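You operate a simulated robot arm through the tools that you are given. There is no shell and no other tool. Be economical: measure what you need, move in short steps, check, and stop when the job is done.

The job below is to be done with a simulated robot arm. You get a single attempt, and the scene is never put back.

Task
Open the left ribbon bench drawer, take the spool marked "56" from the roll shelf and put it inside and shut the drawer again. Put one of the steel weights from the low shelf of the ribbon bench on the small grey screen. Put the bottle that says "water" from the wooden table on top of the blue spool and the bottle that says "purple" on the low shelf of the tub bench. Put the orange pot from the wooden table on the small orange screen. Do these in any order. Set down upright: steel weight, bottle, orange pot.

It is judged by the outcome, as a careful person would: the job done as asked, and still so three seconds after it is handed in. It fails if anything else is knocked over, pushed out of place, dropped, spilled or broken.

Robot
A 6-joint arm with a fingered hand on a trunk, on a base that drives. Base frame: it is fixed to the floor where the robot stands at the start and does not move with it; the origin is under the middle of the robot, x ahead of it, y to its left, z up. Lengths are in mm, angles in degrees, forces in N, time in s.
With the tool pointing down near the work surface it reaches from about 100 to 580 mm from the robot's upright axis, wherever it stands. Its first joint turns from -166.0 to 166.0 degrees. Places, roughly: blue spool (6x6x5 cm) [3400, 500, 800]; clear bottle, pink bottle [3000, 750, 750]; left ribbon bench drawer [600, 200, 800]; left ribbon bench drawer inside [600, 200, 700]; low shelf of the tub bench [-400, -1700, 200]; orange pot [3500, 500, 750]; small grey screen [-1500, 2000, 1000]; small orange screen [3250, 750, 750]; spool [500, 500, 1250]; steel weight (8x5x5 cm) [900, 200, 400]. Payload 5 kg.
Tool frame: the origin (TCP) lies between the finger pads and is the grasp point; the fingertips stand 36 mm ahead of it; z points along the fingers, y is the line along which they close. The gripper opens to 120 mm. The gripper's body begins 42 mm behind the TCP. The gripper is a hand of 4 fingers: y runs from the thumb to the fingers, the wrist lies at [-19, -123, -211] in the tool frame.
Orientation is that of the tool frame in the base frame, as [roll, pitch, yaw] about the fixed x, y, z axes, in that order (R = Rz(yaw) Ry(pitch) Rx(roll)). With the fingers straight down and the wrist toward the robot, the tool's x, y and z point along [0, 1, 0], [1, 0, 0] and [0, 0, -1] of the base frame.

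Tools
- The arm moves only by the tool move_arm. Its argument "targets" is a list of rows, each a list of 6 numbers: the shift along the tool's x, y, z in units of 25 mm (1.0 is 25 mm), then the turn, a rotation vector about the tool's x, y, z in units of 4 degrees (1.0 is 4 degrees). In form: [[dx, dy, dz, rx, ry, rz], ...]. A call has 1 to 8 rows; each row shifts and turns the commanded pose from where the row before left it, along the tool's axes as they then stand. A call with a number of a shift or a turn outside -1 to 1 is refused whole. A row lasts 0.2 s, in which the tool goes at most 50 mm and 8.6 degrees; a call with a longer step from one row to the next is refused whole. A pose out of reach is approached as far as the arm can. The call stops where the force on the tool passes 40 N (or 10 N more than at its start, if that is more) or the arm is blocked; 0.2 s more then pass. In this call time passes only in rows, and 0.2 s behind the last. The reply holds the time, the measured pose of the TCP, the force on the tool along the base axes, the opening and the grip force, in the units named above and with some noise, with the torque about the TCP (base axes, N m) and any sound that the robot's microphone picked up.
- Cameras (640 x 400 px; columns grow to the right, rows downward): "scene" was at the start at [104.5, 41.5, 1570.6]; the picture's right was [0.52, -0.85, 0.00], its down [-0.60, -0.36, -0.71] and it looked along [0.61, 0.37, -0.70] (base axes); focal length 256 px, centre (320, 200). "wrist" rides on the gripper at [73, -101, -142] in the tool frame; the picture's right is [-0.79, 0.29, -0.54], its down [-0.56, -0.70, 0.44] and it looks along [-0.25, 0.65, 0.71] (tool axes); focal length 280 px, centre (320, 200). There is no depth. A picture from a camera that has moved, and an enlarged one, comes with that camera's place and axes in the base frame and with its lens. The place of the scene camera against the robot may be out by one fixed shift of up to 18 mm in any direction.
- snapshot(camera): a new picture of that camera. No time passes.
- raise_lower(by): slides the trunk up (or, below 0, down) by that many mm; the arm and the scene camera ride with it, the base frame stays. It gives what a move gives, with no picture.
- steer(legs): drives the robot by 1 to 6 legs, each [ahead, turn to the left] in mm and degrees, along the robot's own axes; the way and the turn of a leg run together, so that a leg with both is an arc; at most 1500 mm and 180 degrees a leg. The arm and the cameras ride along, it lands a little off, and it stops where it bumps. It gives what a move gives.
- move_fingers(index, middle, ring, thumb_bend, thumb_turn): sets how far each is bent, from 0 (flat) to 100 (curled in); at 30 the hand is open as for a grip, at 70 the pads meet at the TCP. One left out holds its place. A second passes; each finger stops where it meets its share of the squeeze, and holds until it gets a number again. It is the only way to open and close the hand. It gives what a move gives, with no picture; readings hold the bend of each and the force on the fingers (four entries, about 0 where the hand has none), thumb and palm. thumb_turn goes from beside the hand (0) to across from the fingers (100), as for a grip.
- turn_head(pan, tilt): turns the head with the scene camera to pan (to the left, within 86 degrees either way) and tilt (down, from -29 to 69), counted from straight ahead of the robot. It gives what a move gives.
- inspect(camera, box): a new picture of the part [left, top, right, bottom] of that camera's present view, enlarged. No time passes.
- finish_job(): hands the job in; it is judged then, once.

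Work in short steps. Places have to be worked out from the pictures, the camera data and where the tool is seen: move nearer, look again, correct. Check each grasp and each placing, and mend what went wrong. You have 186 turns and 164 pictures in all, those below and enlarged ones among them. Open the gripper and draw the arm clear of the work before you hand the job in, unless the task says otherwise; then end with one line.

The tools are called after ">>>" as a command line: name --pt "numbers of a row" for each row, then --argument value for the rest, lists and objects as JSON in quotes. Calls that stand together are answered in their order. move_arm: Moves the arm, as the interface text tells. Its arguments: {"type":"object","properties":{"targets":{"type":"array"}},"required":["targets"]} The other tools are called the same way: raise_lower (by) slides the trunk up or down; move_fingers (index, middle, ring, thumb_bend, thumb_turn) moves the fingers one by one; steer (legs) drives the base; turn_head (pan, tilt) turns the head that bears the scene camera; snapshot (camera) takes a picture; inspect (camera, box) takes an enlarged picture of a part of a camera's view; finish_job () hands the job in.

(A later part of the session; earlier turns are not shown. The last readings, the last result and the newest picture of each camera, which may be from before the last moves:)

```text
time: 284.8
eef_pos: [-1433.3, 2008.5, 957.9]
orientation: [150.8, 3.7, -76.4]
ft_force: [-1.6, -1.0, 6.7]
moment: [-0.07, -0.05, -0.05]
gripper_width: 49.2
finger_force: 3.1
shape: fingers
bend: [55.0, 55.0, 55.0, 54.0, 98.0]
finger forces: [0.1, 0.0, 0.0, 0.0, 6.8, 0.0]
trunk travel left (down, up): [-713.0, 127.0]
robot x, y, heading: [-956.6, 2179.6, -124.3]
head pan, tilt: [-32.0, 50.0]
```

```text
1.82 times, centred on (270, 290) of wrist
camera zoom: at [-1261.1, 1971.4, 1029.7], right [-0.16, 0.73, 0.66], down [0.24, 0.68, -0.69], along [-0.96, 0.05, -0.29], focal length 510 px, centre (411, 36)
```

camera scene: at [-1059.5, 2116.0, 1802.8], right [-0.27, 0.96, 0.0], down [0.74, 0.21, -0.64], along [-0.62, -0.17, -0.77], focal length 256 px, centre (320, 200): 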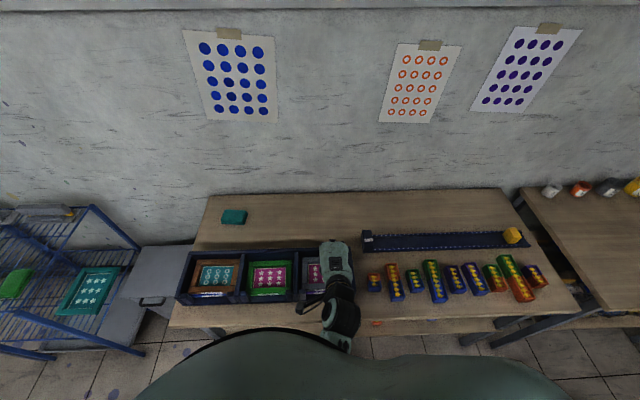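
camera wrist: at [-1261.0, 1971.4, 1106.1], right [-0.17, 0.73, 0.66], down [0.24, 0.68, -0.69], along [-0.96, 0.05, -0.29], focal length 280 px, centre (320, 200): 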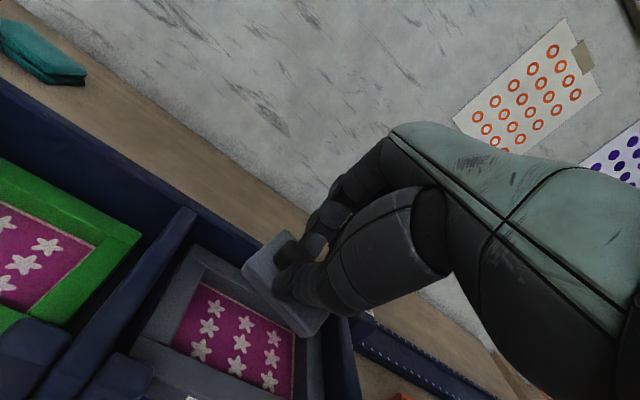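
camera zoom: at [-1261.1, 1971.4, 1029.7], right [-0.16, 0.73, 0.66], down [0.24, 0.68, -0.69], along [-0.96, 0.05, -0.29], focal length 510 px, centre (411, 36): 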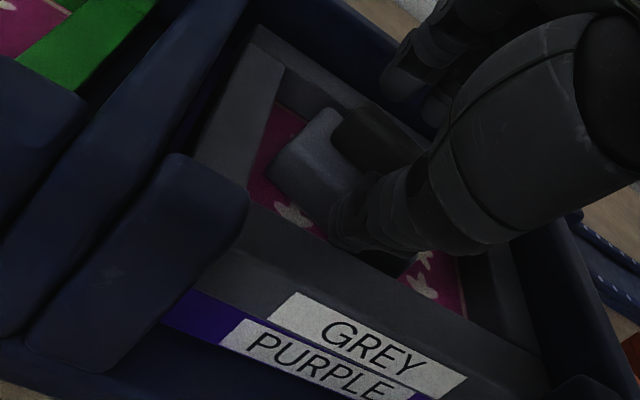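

The weight stands on the grey screen. I raise straight up and check.

>>> raise_lower --by 110

>>> snapshot --camera "wrist"

```text
time: 286.2
eef_pos: [-1431.6, 2008.9, 1069.4]
orientation: [150.8, 3.5, -76.4]
ft_force: [0.0, 1.1, 0.1]
moment: [0.04, 0.0, 0.02]
gripper_width: 56.7
finger_force: 0.1
shape: fingers
bend: [55.0, 55.0, 55.0, 50.0, 98.0]
finger forces: [0.0, 0.0, 0.0, 0.0, 0.0, 0.0]
trunk travel left (down, up): [-823.0, 17.0]
robot x, y, heading: [-955.6, 2175.1, -124.4]
head pan, tilt: [-32.0, 50.0]
```

```text
59 pictures are left
camera wrist: at [-1259.8, 1972.3, 1141.1], right [-0.17, 0.73, 0.66], down [0.24, 0.68, -0.69], along [-0.96, 0.05, -0.29], focal length 280 px, centre (320, 200)
```

wrist: 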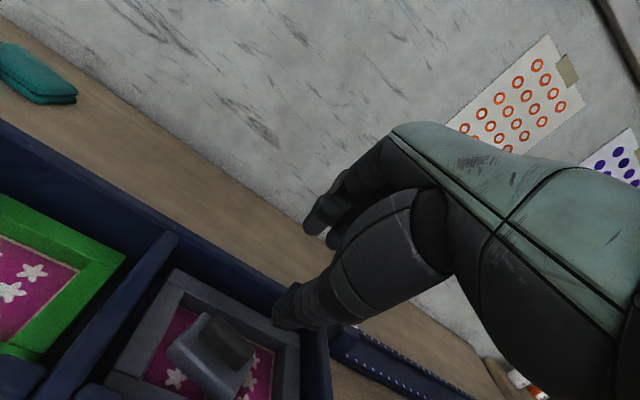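

The steel weight stands upright on the grey screen. Now on to the wooden table at the far side: first leg of the trip back round the ribbon bench.

>>> steer --legs '[[0, 56.4], [1010, 0], [1010, 0], [0, -4], [819, 0], [0, 72]]'

>>> raise_lower --by -200

>>> steer --legs '[[1100, 0], [0, 24.6], [1150, 0]]'

>>> turn_head --pan 0 --tilt 35

>>> snapshot --camera "scene"

```text
time: 308.7
eef_pos: [473.3, -753.3, 1068.7]
orientation: [151.0, 3.4, 48.0]
ft_force: [0.0, 0.3, -0.6]
moment: [0.02, -0.05, -0.01]
gripper_width: 56.6
finger_force: 0.1
shape: fingers
bend: [55.0, 55.0, 55.0, 50.0, 98.0]
finger forces: [0.0, 0.0, 0.0, 0.0, 0.0, 0.0]
trunk travel left (down, up): [-823.0, 17.0]
robot x, y, heading: [68.3, -456.3, 0.1]
head pan, tilt: [-32.0, 50.0]
```

```text
time: 310.9
eef_pos: [476.0, -751.9, 865.9]
orientation: [151.0, 3.7, 47.9]
ft_force: [0.1, 0.4, -0.6]
moment: [0.01, 0.04, 0.01]
gripper_width: 56.4
finger_force: 0.0
shape: fingers
bend: [55.0, 55.0, 55.0, 50.0, 98.0]
finger forces: [0.0, 0.1, 0.1, 0.1, 0.1, 0.0]
trunk travel left (down, up): [-623.0, 217.0]
robot x, y, heading: [68.0, -455.4, 0.1]
head pan, tilt: [-32.0, 50.0]
```

```text
time: 324.5
eef_pos: [2676.3, -16.3, 867.7]
orientation: [151.0, 3.5, 75.2]
ft_force: [0.2, 0.5, 0.7]
moment: [-0.02, 0.01, -0.01]
gripper_width: 57.1
finger_force: 0.0
shape: fingers
bend: [55.0, 55.0, 55.0, 50.0, 98.0]
finger forces: [0.0, 0.0, 0.1, 0.0, 0.0, 0.1]
trunk travel left (down, up): [-623.0, 217.0]
robot x, y, heading: [2177.7, 60.1, 27.2]
head pan, tilt: [-32.0, 50.0]
```

```text
time: 325.5
eef_pos: [2676.4, -17.0, 867.9]
orientation: [150.9, 3.7, 75.1]
ft_force: [-0.7, 0.2, 0.1]
moment: [0.02, 0.01, -0.01]
gripper_width: 56.7
finger_force: 0.1
shape: fingers
bend: [55.0, 55.0, 55.0, 50.0, 98.0]
finger forces: [0.1, 0.0, 0.1, 0.0, 0.0, 0.0]
trunk travel left (down, up): [-623.0, 217.0]
robot x, y, heading: [2177.9, 61.0, 26.8]
head pan, tilt: [0.0, 35.0]
```

```text
58 pictures are left
camera scene: at [2296.2, 118.3, 1606.7], right [0.46, -0.89, 0.0], down [-0.52, -0.26, -0.82], along [0.73, 0.37, -0.58], focal length 256 px, centre (320, 200)
```

scene: 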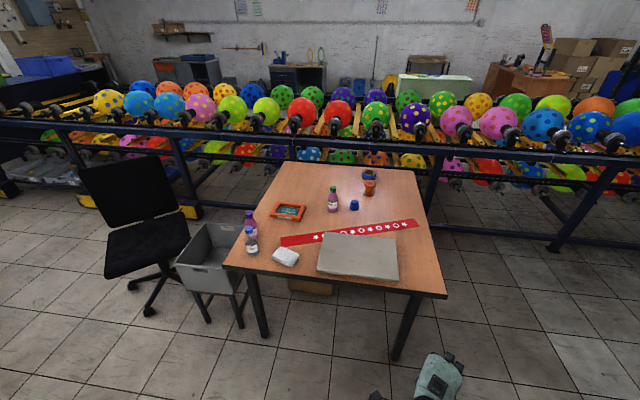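

I have a clear view of the table; distances measured. I make the hand vertical, raise it, and zoom in on the table items.

>>> move_arm --pt "0 0 0 1 0 0" --pt "0 0 0 1 0 0" --pt "0 0 0 1 -0.3 0" --pt "0 0 0 1 -0.3 0" --pt "0 0 0 1 -0.3 0" --pt "0 0 0 1 0 0" --pt "0 0 0 1 0 0"

>>> raise_lower --by 170

>>> inspect --camera "scene" --box '[220, 190, 440, 330]'

```text
time: 327.1
eef_pos: [2672.9, -20.2, 870.4]
orientation: [178.7, 6.8, 74.1]
ft_force: [0.0, -0.6, -0.6]
moment: [0.0, 0.03, 0.0]
gripper_width: 56.8
finger_force: 0.0
shape: fingers
bend: [55.0, 55.0, 55.0, 50.0, 98.0]
finger forces: [0.0, 0.0, 0.1, 0.0, 0.0, 0.0]
trunk travel left (down, up): [-623.0, 217.0]
robot x, y, heading: [2178.1, 62.4, 27.1]
head pan, tilt: [0.0, 35.0]
```

```text
time: 329.0
eef_pos: [2671.9, -20.2, 1039.7]
orientation: [178.5, 6.8, 74.1]
ft_force: [0.3, 0.2, -0.1]
moment: [-0.05, 0.01, -0.03]
gripper_width: 56.6
finger_force: 0.1
shape: fingers
bend: [55.0, 55.0, 55.0, 50.0, 98.0]
finger forces: [0.0, 0.1, 0.0, 0.0, 0.1, 0.1]
trunk travel left (down, up): [-793.0, 47.0]
robot x, y, heading: [2176.8, 59.6, 27.2]
head pan, tilt: [0.0, 35.0]
```

```text
2.86 times, centred on (330, 260) of scene
camera zoom: at [2287.4, 113.7, 1777.5], right [0.46, -0.89, 0.0], down [-0.51, -0.26, -0.82], along [0.73, 0.37, -0.57], focal length 732 px, centre (291, 29)
```

zoom: 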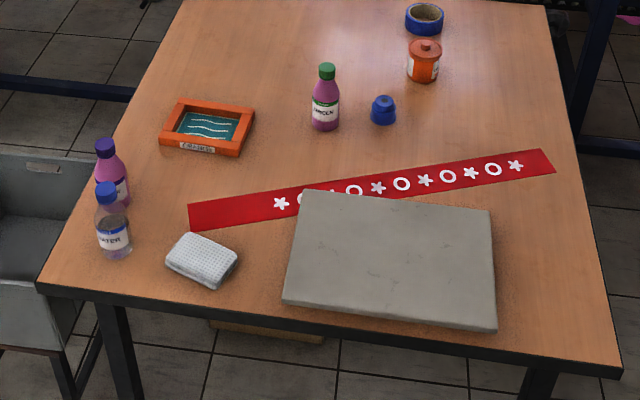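

Labels confirmed: blue-capped clear bottle = WATER, purple-capped = PURPLE; the small blue stepped spool stands near the green bottle. I drive to the near-left of the table for the water bottle.

>>> steer --legs '[[0, 45.6], [575, 0], [0, -20]]'

>>> move_arm --pt "0 0 0 0.3 0.85 0" --pt "0 0 0 0 0.85 0"

>>> move_fingers --index 35 --middle 35 --ring 35 --thumb_bend 35

>>> snapshot --camera "wrist"

```text
time: 336.3
eef_pos: [2832.0, 756.8, 1040.4]
orientation: [178.5, 6.7, 99.7]
ft_force: [-0.4, 0.7, 0.7]
moment: [-0.02, 0.01, -0.01]
gripper_width: 56.9
finger_force: 0.1
shape: fingers
bend: [55.0, 55.0, 55.0, 50.0, 98.0]
finger forces: [0.0, 0.1, 0.0, 0.0, 0.0, 0.0]
trunk travel left (down, up): [-793.0, 47.0]
robot x, y, heading: [2350.6, 613.5, 53.1]
head pan, tilt: [0.0, 35.0]
```

```text
time: 336.9
eef_pos: [2831.1, 755.7, 1041.0]
orientation: [179.8, 0.0, 99.8]
ft_force: [0.5, 1.0, 0.2]
moment: [0.04, 0.0, 0.03]
gripper_width: 56.6
finger_force: 0.0
shape: fingers
bend: [55.0, 55.0, 55.0, 50.0, 98.0]
finger forces: [0.1, 0.0, 0.0, 0.0, 0.1, 0.0]
trunk travel left (down, up): [-793.0, 47.0]
robot x, y, heading: [2351.9, 615.1, 52.8]
head pan, tilt: [0.0, 35.0]
```

```text
time: 337.9
eef_pos: [2831.3, 755.2, 1040.2]
orientation: [179.9, 0.0, 99.9]
ft_force: [-0.1, -0.7, -0.7]
moment: [-0.02, 0.0, -0.01]
gripper_width: 108.4
finger_force: 0.1
shape: fingers
bend: [35.0, 35.0, 35.0, 35.0, 98.0]
finger forces: [0.1, 0.0, 0.1, 0.0, 0.0, 0.1]
trunk travel left (down, up): [-793.0, 47.0]
robot x, y, heading: [2353.8, 613.9, 52.4]
head pan, tilt: [0.0, 35.0]
```

```text
56 pictures are left
camera wrist: at [2719.8, 809.9, 1183.4], right [0.42, -0.73, 0.54], down [-0.59, -0.67, -0.45], along [0.69, -0.14, -0.71], focal length 280 px, centre (320, 200)
```

wrist: 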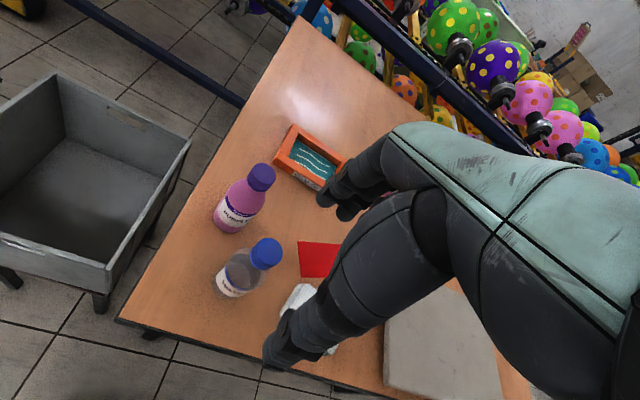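

The purple bottle crowds the water bottle on the far side, so I need to come from further left. I relocate so the hand approaches at about -45°.

>>> steer --legs '[[0, 32], [340, 0], [0, -72]]'

>>> move_arm --pt "0 0 0 0 0 1" --pt "0 0 0 0 0 1" --pt "0 0 0 0 0 1" --pt "0 0 0 0 0 1" --pt "0 0 0 0 0 1"

>>> snapshot --camera "wrist"

```text
time: 345.8
eef_pos: [2840.9, 764.6, 1039.5]
orientation: [179.9, 0.0, 60.9]
ft_force: [0.8, 0.1, -0.2]
moment: [0.04, -0.03, 0.01]
gripper_width: 108.7
finger_force: 0.0
shape: fingers
bend: [35.0, 35.0, 35.0, 35.0, 98.0]
finger forces: [0.0, 0.1, 0.1, 0.0, 0.1, 0.0]
trunk travel left (down, up): [-793.0, 47.0]
robot x, y, heading: [2376.6, 953.0, 13.7]
head pan, tilt: [0.0, 35.0]
```

```text
time: 347.0
eef_pos: [2842.4, 763.8, 1040.0]
orientation: [179.8, 0.0, 40.8]
ft_force: [0.6, -0.1, 0.4]
moment: [0.0, 0.02, 0.03]
gripper_width: 108.9
finger_force: 0.1
shape: fingers
bend: [35.0, 35.0, 35.0, 35.0, 98.0]
finger forces: [0.0, 0.0, 0.0, 0.1, 0.1, 0.0]
trunk travel left (down, up): [-793.0, 47.0]
robot x, y, heading: [2379.0, 960.5, 13.8]
head pan, tilt: [0.0, 35.0]
```

```text
55 pictures are left
camera wrist: at [2829.9, 887.8, 1183.2], right [-0.41, -0.73, 0.54], down [-0.88, 0.16, -0.45], along [0.24, -0.66, -0.71], focal length 280 px, centre (320, 200)
```

wrist: 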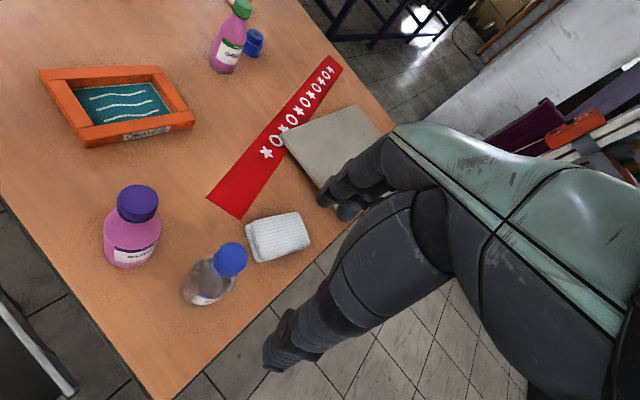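

Triangulated: water cap top at (2885,771,890), table about z 740. I align above the bottle and lower with the trunk.

>>> move_arm --pt "0.75 0.45 0 0 0 0" --pt "0.75 0.45 0 0 0 0"

>>> raise_lower --by -120

>>> snapshot --camera "wrist"

```text
time: 347.6
eef_pos: [2884.9, 772.0, 1040.6]
orientation: [180.0, -0.1, 40.9]
ft_force: [-0.6, 0.4, -0.1]
moment: [0.01, 0.04, -0.03]
gripper_width: 108.6
finger_force: 0.2
shape: fingers
bend: [35.0, 35.0, 35.0, 35.0, 98.0]
finger forces: [0.1, 0.1, 0.0, 0.1, 0.0, 0.0]
trunk travel left (down, up): [-793.0, 47.0]
robot x, y, heading: [2378.6, 956.6, 13.7]
head pan, tilt: [0.0, 35.0]
```

```text
time: 349.1
eef_pos: [2884.8, 771.2, 921.2]
orientation: [179.8, -0.1, 40.8]
ft_force: [-0.3, 0.0, 0.0]
moment: [0.02, 0.01, 0.02]
gripper_width: 108.3
finger_force: 0.1
shape: fingers
bend: [35.0, 35.0, 35.0, 35.0, 98.0]
finger forces: [0.0, 0.0, 0.1, 0.0, 0.1, 0.0]
trunk travel left (down, up): [-673.0, 167.0]
robot x, y, heading: [2382.4, 957.9, 13.8]
head pan, tilt: [0.0, 35.0]
```

```text
54 pictures are left
camera wrist: at [2873.4, 895.6, 1064.0], right [-0.41, -0.73, 0.54], down [-0.88, 0.16, -0.45], along [0.24, -0.66, -0.71], focal length 280 px, centre (320, 200)
```

wrist: 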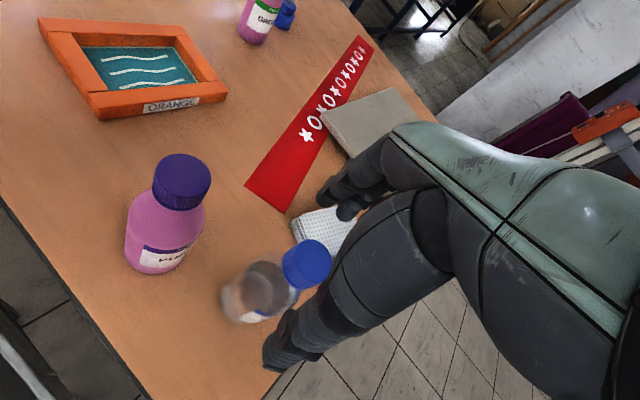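

Cap is exactly under the TCP. Lower to grip height and close on the cap/neck.

>>> raise_lower --by -56

>>> move_fingers --index 70 --middle 70 --ring 70 --thumb_bend 70

>>> snapshot --camera "wrist"

```text
time: 350.1
eef_pos: [2883.5, 771.3, 864.3]
orientation: [179.8, -0.1, 40.8]
ft_force: [0.1, -0.6, 0.8]
moment: [0.01, -0.03, 0.02]
gripper_width: 108.8
finger_force: 0.0
shape: fingers
bend: [35.0, 35.0, 35.0, 35.0, 98.0]
finger forces: [0.0, 0.1, 0.1, 0.0, 0.0, 0.0]
trunk travel left (down, up): [-617.0, 223.0]
robot x, y, heading: [2380.2, 955.1, 13.9]
head pan, tilt: [0.0, 35.0]
```

```text
time: 351.1
eef_pos: [2883.4, 771.8, 865.3]
orientation: [179.7, 0.0, 40.8]
ft_force: [0.7, -2.2, 6.6]
moment: [-0.13, 0.01, -0.01]
gripper_width: 42.8
finger_force: 17.2
shape: fingers
bend: [61.0, 63.0, 70.0, 57.0, 96.0]
finger forces: [7.5, 10.5, 0.0, 0.0, 16.1, 0.0]
trunk travel left (down, up): [-617.0, 223.0]
robot x, y, heading: [2379.2, 956.3, 13.8]
head pan, tilt: [0.0, 35.0]
```

```text
53 pictures are left
camera wrist: at [2873.1, 895.4, 1008.6], right [-0.41, -0.73, 0.54], down [-0.88, 0.16, -0.45], along [0.24, -0.66, -0.71], focal length 280 px, centre (320, 200)
```

wrist: 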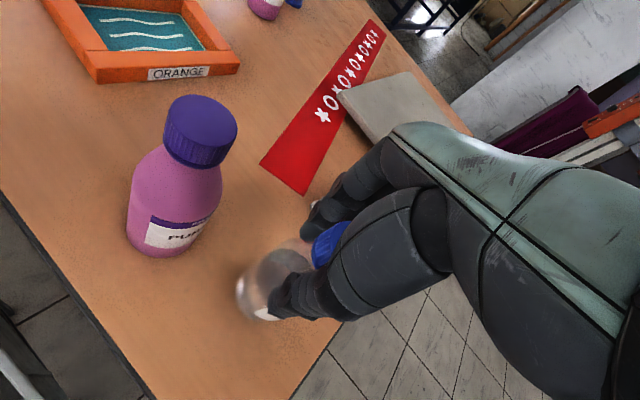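

Grip is on the bottle's shoulder (43 mm). Lift and check.

>>> raise_lower --by 130

>>> snapshot --camera "wrist"

```text
time: 352.6
eef_pos: [2885.1, 771.7, 994.5]
orientation: [179.8, -0.1, 40.8]
ft_force: [0.3, -0.5, -1.8]
moment: [0.02, 0.01, -0.02]
gripper_width: 42.5
finger_force: 14.8
shape: fingers
bend: [61.0, 64.0, 70.0, 57.0, 96.0]
finger forces: [6.8, 7.2, 0.0, 0.1, 15.2, 0.0]
trunk travel left (down, up): [-747.0, 93.0]
robot x, y, heading: [2381.5, 955.7, 13.8]
head pan, tilt: [0.0, 35.0]
```

```text
52 pictures are left
camera wrist: at [2873.6, 895.5, 1137.9], right [-0.41, -0.73, 0.54], down [-0.88, 0.16, -0.45], along [0.24, -0.66, -0.71], focal length 280 px, centre (320, 200)
```

wrist: 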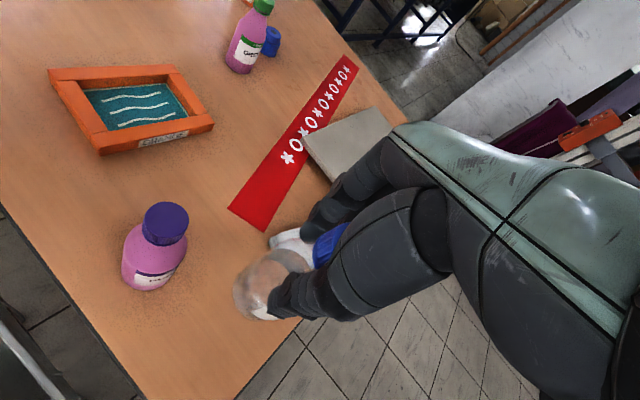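

Water bottle is held. I raise it, back off, and go round to the table's right side.

>>> raise_lower --by 60

>>> steer --legs '[[-200, 0], [0, -87.2], [1448, 0], [0, 80.5], [1048, 0]]'

>>> turn_head --pan 60 --tilt 35

>>> snapshot --camera "scene"

```text
time: 353.6
eef_pos: [2884.3, 770.4, 1055.7]
orientation: [179.8, -0.1, 40.8]
ft_force: [-0.2, 0.2, -1.8]
moment: [0.01, 0.01, 0.0]
gripper_width: 42.6
finger_force: 14.8
shape: fingers
bend: [61.0, 64.0, 70.0, 57.0, 96.0]
finger forces: [6.8, 7.3, 0.1, 0.0, 15.2, 0.0]
trunk travel left (down, up): [-807.0, 33.0]
robot x, y, heading: [2381.3, 956.2, 13.7]
head pan, tilt: [0.0, 35.0]
```

```text
time: 376.9
eef_pos: [4147.9, -694.0, 1055.0]
orientation: [179.8, -0.1, 31.1]
ft_force: [0.3, -0.5, -1.2]
moment: [-0.06, -0.02, 0.02]
gripper_width: 41.9
finger_force: 14.2
shape: fingers
bend: [61.0, 64.0, 70.0, 57.0, 96.0]
finger forces: [6.8, 7.1, 0.0, 0.1, 14.6, 0.1]
trunk travel left (down, up): [-807.0, 33.0]
robot x, y, heading: [3682.2, -423.6, 4.0]
head pan, tilt: [0.0, 35.0]
```

```text
time: 378.2
eef_pos: [4147.1, -693.2, 1054.8]
orientation: [179.8, -0.1, 31.2]
ft_force: [-0.2, 0.3, -2.3]
moment: [-0.04, 0.0, -0.05]
gripper_width: 42.1
finger_force: 14.2
shape: fingers
bend: [61.0, 64.0, 70.0, 57.0, 96.0]
finger forces: [6.8, 7.1, 0.0, 0.1, 14.7, 0.0]
trunk travel left (down, up): [-807.0, 33.0]
robot x, y, heading: [3684.3, -424.7, 4.3]
head pan, tilt: [60.0, 35.0]
```

```text
51 pictures are left
camera scene: at [3753.7, -345.5, 1791.6], right [0.9, -0.44, 0.0], down [-0.25, -0.52, -0.82], along [0.36, 0.74, -0.57], focal length 256 px, centre (320, 200)
```

scene: 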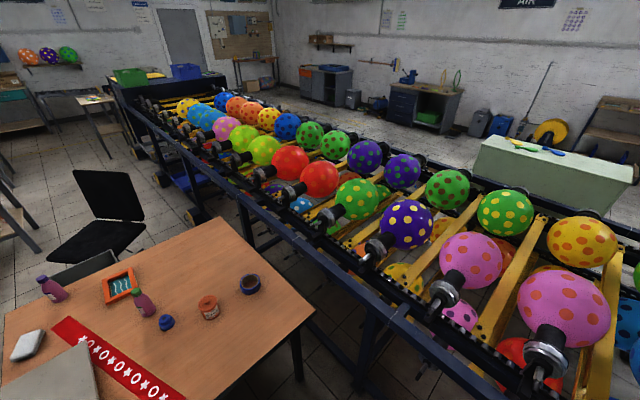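

I now approach the table's right side and turn so the hand points at the blue spool.

>>> steer --legs '[[0, 104.3], [248, 0], [0, 32.7]]'

>>> move_arm --pt "0 0 0 0 0 -1" --pt "0 0 0 0 0 -1" --pt "0 0 0 0 0 -1" --pt "0 0 0 0 0 -1" --pt "0 0 0 0 0 -1" --pt "0 0 0 0 0 -1" --pt "0 0 0 0 0 -1"

>>> snapshot --camera "wrist"

```text
time: 387.2
eef_pos: [3434.1, 317.6, 1054.3]
orientation: [179.7, -0.2, 169.0]
ft_force: [-0.3, -0.4, -1.7]
moment: [0.01, 0.0, 0.0]
gripper_width: 41.8
finger_force: 13.7
shape: fingers
bend: [61.0, 64.0, 70.0, 57.0, 96.0]
finger forces: [6.7, 7.2, 0.0, 0.1, 14.2, 0.0]
trunk travel left (down, up): [-807.0, 33.0]
robot x, y, heading: [3603.5, -196.9, 142.2]
head pan, tilt: [60.0, 35.0]
```

```text
time: 388.8
eef_pos: [3433.5, 316.4, 1055.7]
orientation: [179.8, 0.0, -162.9]
ft_force: [0.8, 0.6, -1.8]
moment: [-0.01, -0.01, 0.0]
gripper_width: 41.3
finger_force: 14.4
shape: fingers
bend: [61.0, 64.0, 70.0, 57.0, 96.0]
finger forces: [7.0, 8.0, 0.0, 0.1, 14.0, 0.1]
trunk travel left (down, up): [-807.0, 33.0]
robot x, y, heading: [3598.8, -193.7, 142.1]
head pan, tilt: [60.0, 35.0]
```

```text
50 pictures are left
camera wrist: at [3394.5, 198.6, 1197.5], right [0.67, 0.51, 0.54], down [0.74, -0.5, -0.44], along [0.05, 0.7, -0.71], focal length 280 px, centre (320, 200)
```

wrist: 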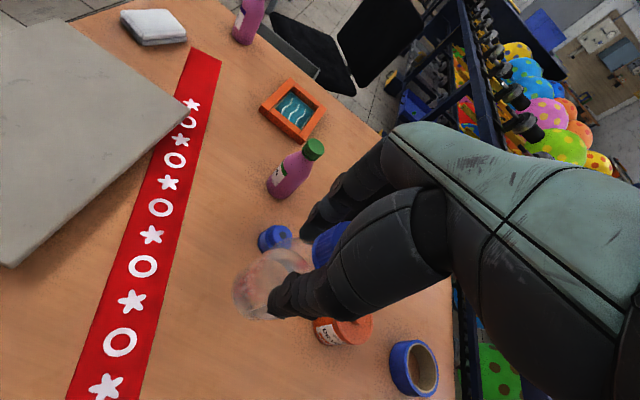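

The blue spool is visible beyond the bottle at about (3405,465). I zoom to see its top.

>>> inspect --camera "wrist" --box '[230, 200, 330, 280]'

```text
5.00 times, centred on (280, 240) of wrist
camera zoom: at [3394.5, 198.6, 1197.5], right [0.67, 0.51, 0.54], down [0.74, -0.5, -0.44], along [0.05, 0.7, -0.71], focal length 1402 px, centre (520, 0)
```

zoom: 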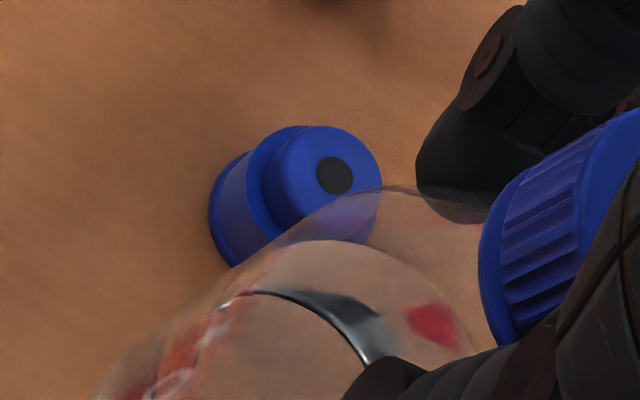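

The spool has a stepped top about 45 mm wide with a hole at (3420,472). I extend the arm most of the way toward it.

>>> move_arm --pt "-0.22 1 0 0 0 0" --pt "-0.22 1 0 0 0 0" --pt "-0.22 1 0 0 0 0" --pt "-0.22 1 0 0 0 0" --pt "-0.22 1 0 0 0 0"

>>> snapshot --camera "wrist"

```text
time: 390.0
eef_pos: [3423.8, 445.2, 1053.8]
orientation: [179.8, -0.1, -162.9]
ft_force: [0.7, -0.1, -0.9]
moment: [0.01, 0.0, 0.0]
gripper_width: 41.4
finger_force: 15.0
shape: fingers
bend: [61.0, 64.0, 70.0, 57.0, 96.0]
finger forces: [7.1, 8.2, 0.0, 0.0, 14.1, 0.0]
trunk travel left (down, up): [-807.0, 33.0]
robot x, y, heading: [3600.3, -194.7, 141.9]
head pan, tilt: [60.0, 35.0]
```

```text
48 pictures are left
camera wrist: at [3384.9, 327.3, 1197.6], right [0.67, 0.51, 0.54], down [0.74, -0.5, -0.44], along [0.05, 0.7, -0.71], focal length 280 px, centre (320, 200)
```

wrist: 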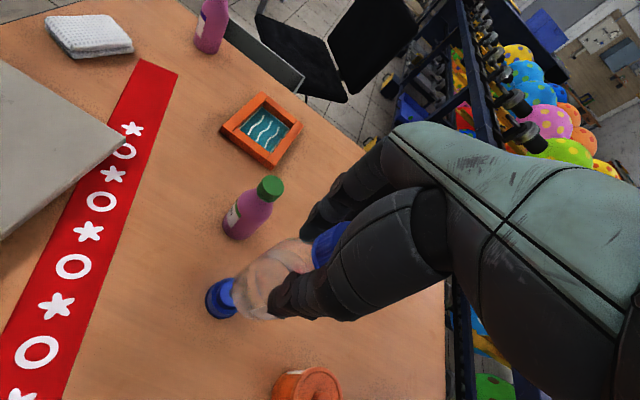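

I zoom again on spool versus bottle bottom.

>>> inspect --camera "wrist" --box '[190, 230, 310, 340]'

```text
3.64 times, centred on (250, 285) of wrist
camera zoom: at [3384.9, 327.3, 1197.6], right [0.67, 0.51, 0.54], down [0.74, -0.5, -0.44], along [0.05, 0.7, -0.71], focal length 1020 px, centre (574, -109)
```

zoom: 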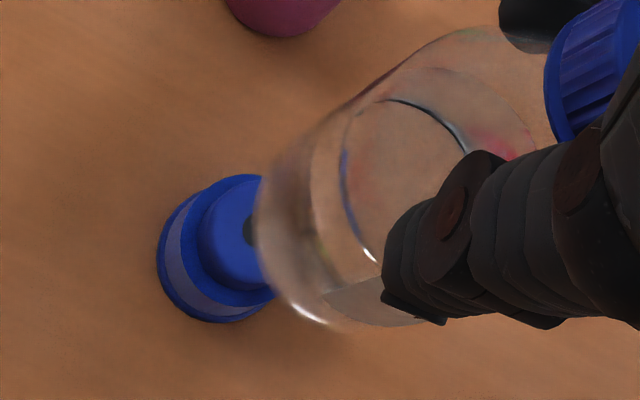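

Spool hole confirmed at (3420,473); the bottle hangs plumb under the TCP. I align and lower to just above.

>>> move_arm --pt "-0.09 0.56 0 0 0 0" --pt "-0.09 0.56 0 0 0 0"

>>> raise_lower --by -110

>>> inspect --camera "wrist" --box '[190, 230, 350, 360]'

```text
time: 390.6
eef_pos: [3419.1, 474.5, 1054.6]
orientation: [179.8, 0.0, -162.9]
ft_force: [-0.6, -0.1, -2.4]
moment: [0.0, 0.03, 0.0]
gripper_width: 41.4
finger_force: 14.5
shape: fingers
bend: [61.0, 64.0, 70.0, 57.0, 96.0]
finger forces: [7.0, 8.3, 0.1, 0.1, 14.1, 0.1]
trunk travel left (down, up): [-807.0, 33.0]
robot x, y, heading: [3603.9, -194.7, 141.9]
head pan, tilt: [60.0, 35.0]
```

```text
time: 392.0
eef_pos: [3419.0, 473.9, 945.5]
orientation: [179.8, 0.0, -163.1]
ft_force: [-0.1, 0.4, -1.6]
moment: [-0.03, 0.0, -0.01]
gripper_width: 41.7
finger_force: 14.5
shape: fingers
bend: [61.0, 64.0, 70.0, 57.0, 96.0]
finger forces: [7.0, 8.3, 0.0, 0.0, 14.1, 0.0]
trunk travel left (down, up): [-697.0, 143.0]
robot x, y, heading: [3602.2, -194.2, 141.8]
head pan, tilt: [60.0, 35.0]
```

```text
3.08 times, centred on (270, 295) of wrist
camera zoom: at [3380.5, 354.5, 1087.8], right [0.67, 0.51, 0.54], down [0.74, -0.5, -0.45], along [0.05, 0.7, -0.71], focal length 863 px, centre (474, -92)
```

zoom: 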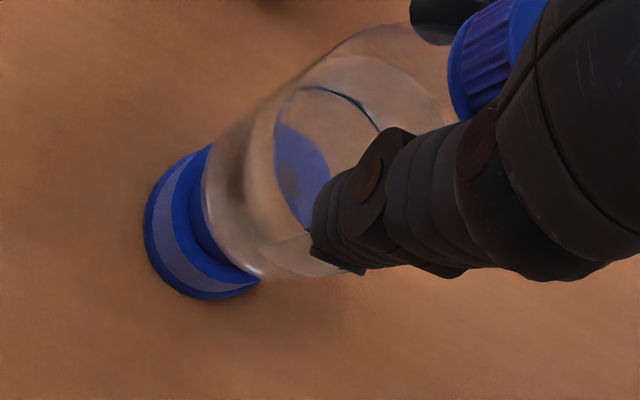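

Aligned within a few mm. Lower gently to contact.

>>> raise_lower --by -22

>>> raise_lower --by -5

>>> raise_lower --by -4

>>> inspect --camera "wrist" --box '[190, 230, 350, 360]'

```text
time: 392.7
eef_pos: [3419.8, 472.7, 922.3]
orientation: [179.8, -0.1, -163.0]
ft_force: [0.9, 0.9, -1.5]
moment: [0.01, 0.04, -0.04]
gripper_width: 41.3
finger_force: 15.2
shape: fingers
bend: [61.0, 64.0, 70.0, 57.0, 96.0]
finger forces: [7.0, 8.3, 0.0, 0.1, 14.1, 0.1]
trunk travel left (down, up): [-675.0, 165.0]
robot x, y, heading: [3597.4, -194.9, 141.9]
head pan, tilt: [60.0, 35.0]
```

```text
time: 393.3
eef_pos: [3418.8, 472.6, 916.5]
orientation: [179.8, 0.0, -163.0]
ft_force: [0.0, 0.7, -1.9]
moment: [0.0, 0.02, 0.0]
gripper_width: 41.7
finger_force: 14.4
shape: fingers
bend: [61.0, 64.0, 70.0, 57.0, 96.0]
finger forces: [7.0, 8.2, 0.0, 0.1, 14.1, 0.0]
trunk travel left (down, up): [-670.0, 170.0]
robot x, y, heading: [3599.1, -196.7, 142.0]
head pan, tilt: [60.0, 35.0]
```

```text
time: 393.8
eef_pos: [3420.1, 473.1, 913.7]
orientation: [179.8, -0.1, -163.1]
ft_force: [-0.3, -0.5, -1.2]
moment: [-0.01, 0.0, -0.04]
gripper_width: 41.6
finger_force: 14.2
shape: fingers
bend: [61.0, 64.0, 70.0, 57.0, 96.0]
finger forces: [7.0, 8.1, 0.1, 0.1, 14.0, 0.0]
trunk travel left (down, up): [-666.0, 174.0]
robot x, y, heading: [3602.8, -194.2, 141.9]
head pan, tilt: [60.0, 35.0]
```

```text
3.08 times, centred on (270, 295) of wrist
camera zoom: at [3380.5, 354.6, 1056.6], right [0.67, 0.51, 0.54], down [0.74, -0.5, -0.44], along [0.05, 0.7, -0.71], focal length 863 px, centre (474, -92)
```

zoom: 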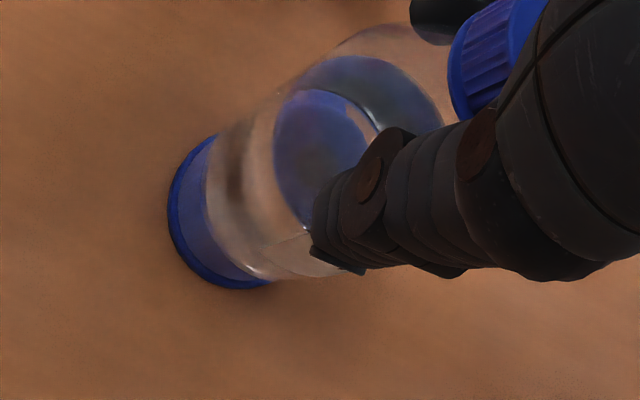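

Nearly touching. A few more mm.

>>> raise_lower --by -4

>>> raise_lower --by -4

>>> raise_lower --by -3

```text
time: 394.3
eef_pos: [3420.0, 472.9, 910.4]
orientation: [179.7, -0.1, -162.9]
ft_force: [-0.7, 1.0, 7.5]
moment: [-0.06, -0.01, 0.02]
gripper_width: 41.4
finger_force: 16.9
shape: fingers
bend: [61.0, 64.0, 70.0, 57.0, 96.0]
finger forces: [7.8, 9.7, 0.0, 0.0, 16.1, 0.0]
trunk travel left (down, up): [-662.0, 178.0]
robot x, y, heading: [3600.3, -194.3, 142.0]
head pan, tilt: [60.0, 35.0]
```

```text
time: 394.9
eef_pos: [3419.1, 473.8, 911.0]
orientation: [179.3, 0.1, -163.1]
ft_force: [-1.1, 2.1, 24.9]
moment: [-0.1, 0.05, -0.01]
gripper_width: 41.6
finger_force: 23.2
shape: fingers
bend: [61.0, 64.0, 70.0, 58.0, 95.0]
finger forces: [10.0, 16.3, 0.1, 0.0, 20.4, 0.0]
trunk travel left (down, up): [-658.0, 182.0]
robot x, y, heading: [3601.9, -193.1, 141.9]
head pan, tilt: [60.0, 35.0]
```

```text
time: 395.4
eef_pos: [3420.2, 472.6, 910.6]
orientation: [179.1, 0.1, -162.9]
ft_force: [-1.2, 3.4, 40.8]
moment: [-0.14, 0.07, 0.0]
gripper_width: 42.0
finger_force: 28.7
shape: fingers
bend: [61.0, 63.0, 70.0, 58.0, 95.0]
finger forces: [12.2, 22.3, 0.0, 0.0, 23.5, 0.0]
trunk travel left (down, up): [-655.0, 185.0]
robot x, y, heading: [3599.5, -193.7, 142.1]
head pan, tilt: [60.0, 35.0]
```

Firm flat contact. I relieve the pressure, then open slowly.

>>> raise_lower --by 7

>>> move_fingers --index 54 --middle 56 --ring 50 --thumb_bend 50

>>> move_fingers --index 40 --middle 40 --ring 40 --thumb_bend 38

>>> raise_lower --by 120

>>> snapshot --camera "wrist"

```text
time: 395.9
eef_pos: [3420.4, 473.0, 910.3]
orientation: [179.7, 0.1, -163.0]
ft_force: [-1.8, 3.1, 20.6]
moment: [0.11, 0.03, -0.01]
gripper_width: 42.0
finger_force: 22.9
shape: fingers
bend: [61.0, 64.0, 70.0, 58.0, 95.0]
finger forces: [10.9, 18.1, 0.1, 0.1, 17.6, 0.1]
trunk travel left (down, up): [-662.0, 178.0]
robot x, y, heading: [3602.0, -196.0, 142.0]
head pan, tilt: [60.0, 35.0]
```

```text
time: 396.9
eef_pos: [3420.1, 472.1, 908.9]
orientation: [179.7, 0.0, -163.1]
ft_force: [-0.3, -0.4, 0.5]
moment: [0.0, -0.02, -0.01]
gripper_width: 58.1
finger_force: 0.0
shape: fingers
bend: [54.0, 56.0, 50.0, 50.0, 97.0]
finger forces: [0.1, 0.0, 0.1, 0.0, 0.0, 0.1]
trunk travel left (down, up): [-662.0, 178.0]
robot x, y, heading: [3602.9, -195.4, 142.0]
head pan, tilt: [60.0, 35.0]
```

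```text
time: 397.9
eef_pos: [3419.3, 473.1, 909.4]
orientation: [179.7, 0.0, -163.0]
ft_force: [-0.1, -0.7, -0.2]
moment: [0.0, -0.02, 0.0]
gripper_width: 96.7
finger_force: 0.1
shape: fingers
bend: [40.0, 40.0, 40.0, 38.0, 97.0]
finger forces: [0.1, 0.1, 0.1, 0.0, 0.0, 0.1]
trunk travel left (down, up): [-662.0, 178.0]
robot x, y, heading: [3598.3, -191.9, 142.1]
head pan, tilt: [60.0, 35.0]
```

```text
time: 399.4
eef_pos: [3420.4, 473.1, 1029.8]
orientation: [179.8, 0.0, -162.9]
ft_force: [-0.5, 0.2, -0.6]
moment: [-0.03, 0.02, 0.0]
gripper_width: 96.6
finger_force: 0.0
shape: fingers
bend: [40.0, 40.0, 40.0, 38.0, 97.0]
finger forces: [0.1, 0.0, 0.1, 0.0, 0.0, 0.0]
trunk travel left (down, up): [-782.0, 58.0]
robot x, y, heading: [3601.1, -195.8, 142.1]
head pan, tilt: [60.0, 35.0]
```

```text
44 pictures are left
camera wrist: at [3380.5, 354.5, 1172.6], right [0.67, 0.51, 0.54], down [0.74, -0.5, -0.44], along [0.05, 0.7, -0.71], focal length 280 px, centre (320, 200)
```

wrist: 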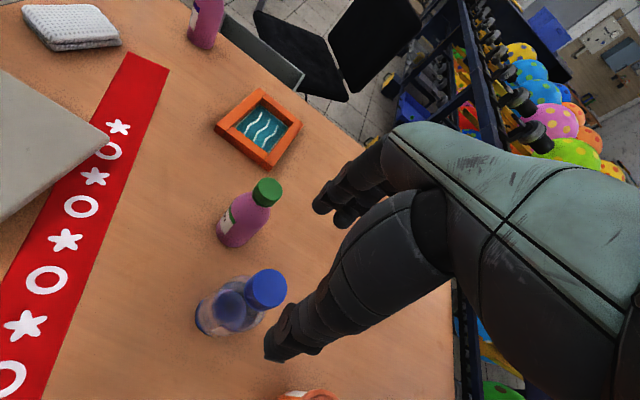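

Water bottle stands upright on the blue spool. Next the orange pot at about (3602,437): I rotate the base right and open the hand wide.

>>> steer --legs '[[0, -15]]'

>>> move_fingers --index 30 --middle 30 --ring 30 --thumb_bend 30

>>> move_arm --pt "0 -1 0 0 0 0" --pt "0 -1 0 0 0 0" --pt "0 -0.6 0 0 0 0"

>>> snapshot --camera "wrist"

```text
time: 400.8
eef_pos: [3597.1, 496.3, 1028.9]
orientation: [179.7, 0.1, -177.9]
ft_force: [0.3, 0.2, -0.8]
moment: [0.0, 0.01, -0.01]
gripper_width: 96.9
finger_force: 0.1
shape: fingers
bend: [40.0, 40.0, 40.0, 38.0, 97.0]
finger forces: [0.0, 0.1, 0.0, 0.0, 0.0, 0.1]
trunk travel left (down, up): [-782.0, 58.0]
robot x, y, heading: [3599.8, -192.7, 126.9]
head pan, tilt: [60.0, 35.0]
```

```text
time: 401.8
eef_pos: [3597.4, 497.9, 1029.2]
orientation: [179.8, 0.0, -177.8]
ft_force: [-0.5, 0.6, -0.4]
moment: [-0.01, -0.01, -0.03]
gripper_width: 123.3
finger_force: 0.1
shape: fingers
bend: [30.0, 30.0, 30.0, 30.0, 97.0]
finger forces: [0.0, 0.0, 0.1, 0.1, 0.0, 0.1]
trunk travel left (down, up): [-782.0, 58.0]
robot x, y, heading: [3599.2, -194.4, 127.4]
head pan, tilt: [60.0, 35.0]
```

```text
time: 402.6
eef_pos: [3598.7, 431.7, 1030.1]
orientation: [179.8, 0.1, -177.9]
ft_force: [-1.0, 0.1, -0.3]
moment: [0.03, 0.0, 0.01]
gripper_width: 123.3
finger_force: 0.1
shape: fingers
bend: [30.0, 30.0, 30.0, 30.0, 97.0]
finger forces: [0.1, 0.1, 0.0, 0.0, 0.0, 0.0]
trunk travel left (down, up): [-782.0, 58.0]
robot x, y, heading: [3598.4, -194.6, 126.8]
head pan, tilt: [60.0, 35.0]
```

```text
43 pictures are left
camera wrist: at [3530.0, 328.2, 1173.0], right [0.78, 0.32, 0.54], down [0.59, -0.68, -0.45], along [0.23, 0.66, -0.71], focal length 280 px, centre (320, 200)
```

wrist: 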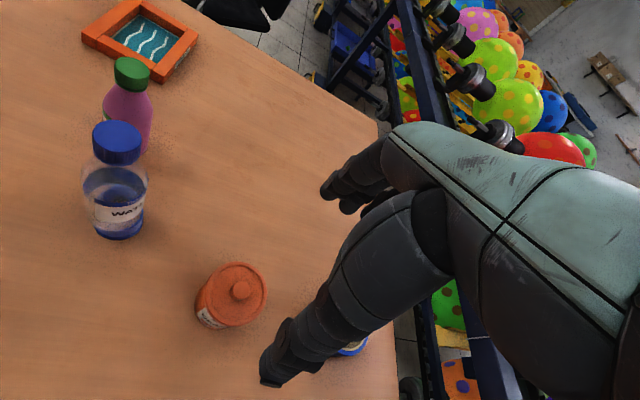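

Pot lid centre is at about (3598,451), 77 mm wide. I align and lower.

>>> move_arm --pt "0 0.78 0 0 0 0"

>>> raise_lower --by -150

>>> snapshot --camera "wrist"

```text
time: 403.0
eef_pos: [3598.2, 452.0, 1028.8]
orientation: [179.8, 0.0, -177.8]
ft_force: [0.5, -0.3, -0.7]
moment: [0.02, 0.01, 0.03]
gripper_width: 123.2
finger_force: 0.2
shape: fingers
bend: [30.0, 30.0, 30.0, 30.0, 97.0]
finger forces: [0.0, 0.2, 0.0, 0.1, 0.1, 0.1]
trunk travel left (down, up): [-782.0, 58.0]
robot x, y, heading: [3600.2, -194.5, 127.2]
head pan, tilt: [60.0, 35.0]
```

```text
time: 404.8
eef_pos: [3596.6, 451.8, 879.6]
orientation: [179.8, 0.0, -177.9]
ft_force: [-0.2, -0.7, 0.1]
moment: [0.03, -0.02, 0.02]
gripper_width: 122.9
finger_force: 0.1
shape: fingers
bend: [30.0, 30.0, 30.0, 30.0, 97.0]
finger forces: [0.1, 0.0, 0.0, 0.0, 0.0, 0.0]
trunk travel left (down, up): [-632.0, 208.0]
robot x, y, heading: [3600.4, -193.6, 127.3]
head pan, tilt: [60.0, 35.0]
```

```text
42 pictures are left
camera wrist: at [3529.4, 347.0, 1022.7], right [0.78, 0.32, 0.54], down [0.59, -0.68, -0.45], along [0.23, 0.66, -0.71], focal length 280 px, centre (320, 200)
```

wrist: 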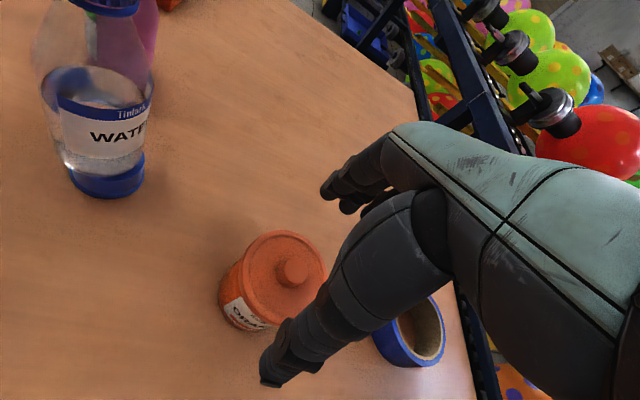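

Refined: lid centre (3603,459), lid at z≈787. Small correction, then lower to grasp height and close.

>>> move_arm --pt "-0.22 0.3 0 0 0 0"

>>> raise_lower --by -92

>>> move_fingers --index 65 --middle 65 --ring 65 --thumb_bend 65

>>> snapshot --camera "wrist"

```text
time: 405.2
eef_pos: [3602.1, 459.5, 879.7]
orientation: [179.8, 0.0, -177.9]
ft_force: [0.5, -0.2, 0.2]
moment: [-0.03, 0.04, -0.05]
gripper_width: 123.4
finger_force: 0.0
shape: fingers
bend: [30.0, 30.0, 30.0, 30.0, 97.0]
finger forces: [0.0, 0.1, 0.0, 0.0, 0.0, 0.1]
trunk travel left (down, up): [-632.0, 208.0]
robot x, y, heading: [3601.6, -199.6, 127.0]
head pan, tilt: [60.0, 35.0]
```

```text
time: 406.4
eef_pos: [3602.3, 458.4, 789.2]
orientation: [179.7, 0.0, -178.0]
ft_force: [1.0, -9.7, 14.3]
moment: [-0.45, 0.04, 0.06]
gripper_width: 128.9
finger_force: 6.4
shape: fingers
bend: [30.0, 30.0, 30.0, 29.0, 97.0]
finger forces: [0.1, 0.0, 0.1, 0.0, 13.7, 0.0]
trunk travel left (down, up): [-540.0, 300.0]
robot x, y, heading: [3599.3, -194.4, 127.3]
head pan, tilt: [60.0, 35.0]
```

```text
time: 407.4
eef_pos: [3602.0, 457.2, 789.3]
orientation: [179.7, 0.0, -178.0]
ft_force: [2.2, -3.2, 13.8]
moment: [0.44, 0.05, -0.03]
gripper_width: 85.7
finger_force: 37.9
shape: fingers
bend: [33.0, 56.0, 65.0, 58.0, 97.0]
finger forces: [26.4, 9.1, 0.0, 0.0, 40.6, 0.1]
trunk travel left (down, up): [-540.0, 300.0]
robot x, y, heading: [3599.9, -195.4, 126.9]
head pan, tilt: [60.0, 35.0]
```

```text
41 pictures are left
camera wrist: at [3533.9, 353.0, 932.3], right [0.78, 0.31, 0.54], down [0.59, -0.68, -0.45], along [0.23, 0.67, -0.71], focal length 280 px, centre (320, 200)
```

wrist: 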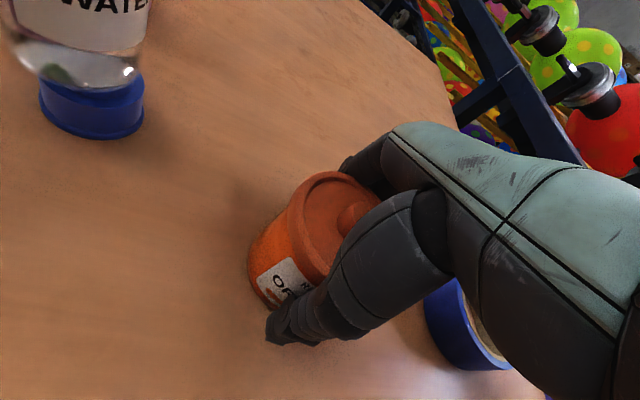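

The pot is gripped by thumb, index and middle. I lift a little and check.

>>> raise_lower --by 40

>>> snapshot --camera "wrist"

```text
time: 408.3
eef_pos: [3601.1, 459.2, 826.8]
orientation: [179.8, 0.1, -177.9]
ft_force: [0.2, 0.7, -2.6]
moment: [-0.02, 0.02, -0.01]
gripper_width: 86.0
finger_force: 35.4
shape: fingers
bend: [32.0, 59.0, 65.0, 58.0, 97.0]
finger forces: [28.9, 6.1, 0.0, 0.0, 35.7, 0.1]
trunk travel left (down, up): [-580.0, 260.0]
robot x, y, heading: [3601.1, -192.4, 126.8]
head pan, tilt: [60.0, 35.0]
heard: snap
```

```text
40 pictures are left
camera wrist: at [3533.4, 354.7, 970.0], right [0.78, 0.32, 0.54], down [0.59, -0.68, -0.44], along [0.23, 0.66, -0.71], focal length 280 px, centre (320, 200)
```

wrist: 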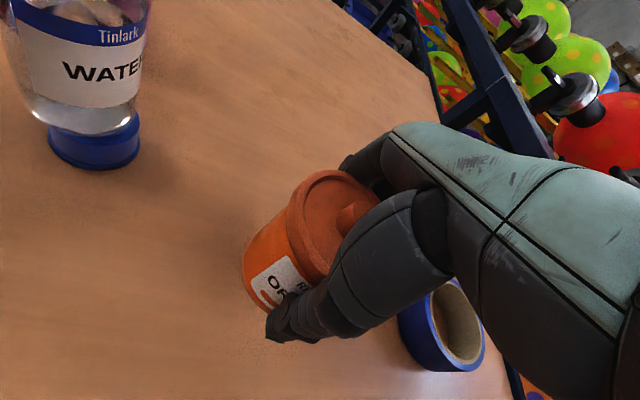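

A "snap" was heard. I look closely at the pot.

>>> inspect --camera "wrist" --box '[210, 150, 410, 360]'

```text
1.90 times, centred on (310, 255) of wrist
camera zoom: at [3533.4, 354.7, 970.0], right [0.78, 0.32, 0.54], down [0.59, -0.68, -0.44], along [0.23, 0.66, -0.71], focal length 534 px, centre (339, 95)
```

zoom: 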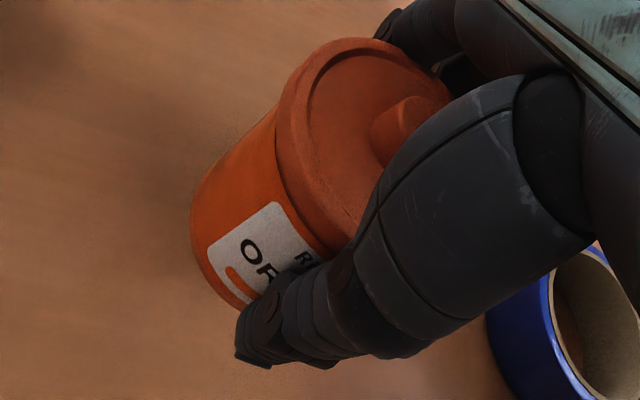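

The pot looks intact. I raise it and drive round to the near side for the orange screen.

>>> raise_lower --by 200

>>> steer --legs '[[0, -17], [-245, 0], [0, 73], [1085, 0], [0, -90.5], [1050, 0]]'

>>> turn_head --pan -70 --tilt 40

>>> snapshot --camera "scene"

```text
time: 410.4
eef_pos: [3601.7, 459.8, 1027.6]
orientation: [179.9, 0.0, -177.8]
ft_force: [0.0, 0.3, -2.9]
moment: [0.01, 0.0, 0.01]
gripper_width: 86.1
finger_force: 35.0
shape: fingers
bend: [32.0, 59.0, 65.0, 58.0, 97.0]
finger forces: [28.9, 6.0, 0.0, 0.0, 35.6, 0.1]
trunk travel left (down, up): [-780.0, 60.0]
robot x, y, heading: [3605.8, -196.4, 127.1]
head pan, tilt: [60.0, 35.0]
```

```text
time: 433.0
eef_pos: [2976.5, 1108.2, 1027.5]
orientation: [179.9, 0.0, 146.3]
ft_force: [-0.7, 0.1, -1.9]
moment: [0.0, -0.04, -0.05]
gripper_width: 85.1
finger_force: 32.4
shape: fingers
bend: [32.0, 59.0, 65.0, 58.0, 96.0]
finger forces: [26.2, 5.9, 0.0, 0.0, 32.6, 0.1]
trunk travel left (down, up): [-780.0, 60.0]
robot x, y, heading: [2593.2, 577.7, 91.2]
head pan, tilt: [60.0, 35.0]
```

```text
time: 435.1
eef_pos: [2978.9, 1107.7, 1027.3]
orientation: [179.9, 0.0, 146.3]
ft_force: [0.3, 0.4, -3.3]
moment: [0.01, -0.03, 0.03]
gripper_width: 84.8
finger_force: 32.3
shape: fingers
bend: [32.0, 59.0, 65.0, 58.0, 96.0]
finger forces: [26.2, 5.9, 0.0, 0.1, 32.6, 0.0]
trunk travel left (down, up): [-780.0, 60.0]
robot x, y, heading: [2592.5, 580.7, 91.1]
head pan, tilt: [-70.0, 40.0]
```

```text
38 pictures are left
camera scene: at [2677.2, 639.8, 1757.0], right [0.36, -0.93, 0.0], down [-0.6, -0.23, -0.77], along [0.71, 0.28, -0.64], focal length 256 px, centre (320, 200)
```

scene: 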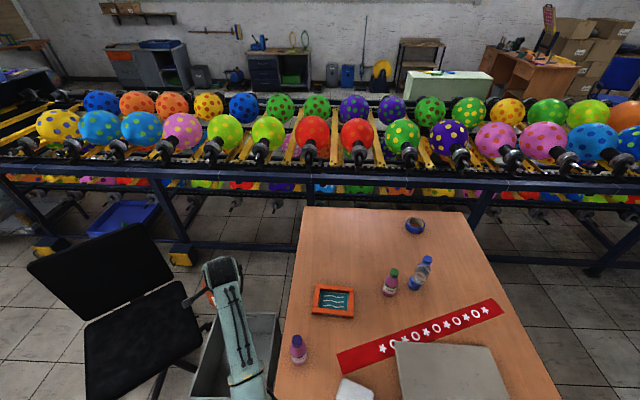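

Water bottle still stands on its spool. I turn right 36° to swing the pot over the orange screen.

>>> steer --legs '[[0, -36.5]]'

>>> snapshot --camera "wrist"

```text
time: 437.5
eef_pos: [3216.8, 776.7, 1027.5]
orientation: [179.8, 0.0, 109.7]
ft_force: [0.6, 0.1, -2.1]
moment: [-0.06, -0.01, 0.01]
gripper_width: 84.7
finger_force: 31.3
shape: fingers
bend: [32.0, 59.0, 65.0, 58.0, 96.0]
finger forces: [25.8, 5.9, 0.0, 0.1, 32.1, 0.1]
trunk travel left (down, up): [-780.0, 60.0]
robot x, y, heading: [2595.0, 580.6, 54.8]
head pan, tilt: [-70.0, 40.0]
```

```text
37 pictures are left
camera wrist: at [3096.7, 810.6, 1170.6], right [0.54, -0.65, 0.54], down [-0.47, -0.76, -0.44], along [0.7, -0.02, -0.71], focal length 280 px, centre (320, 200)
```

wrist: 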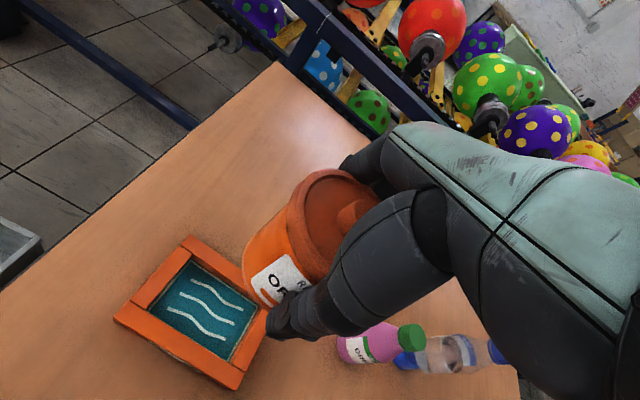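

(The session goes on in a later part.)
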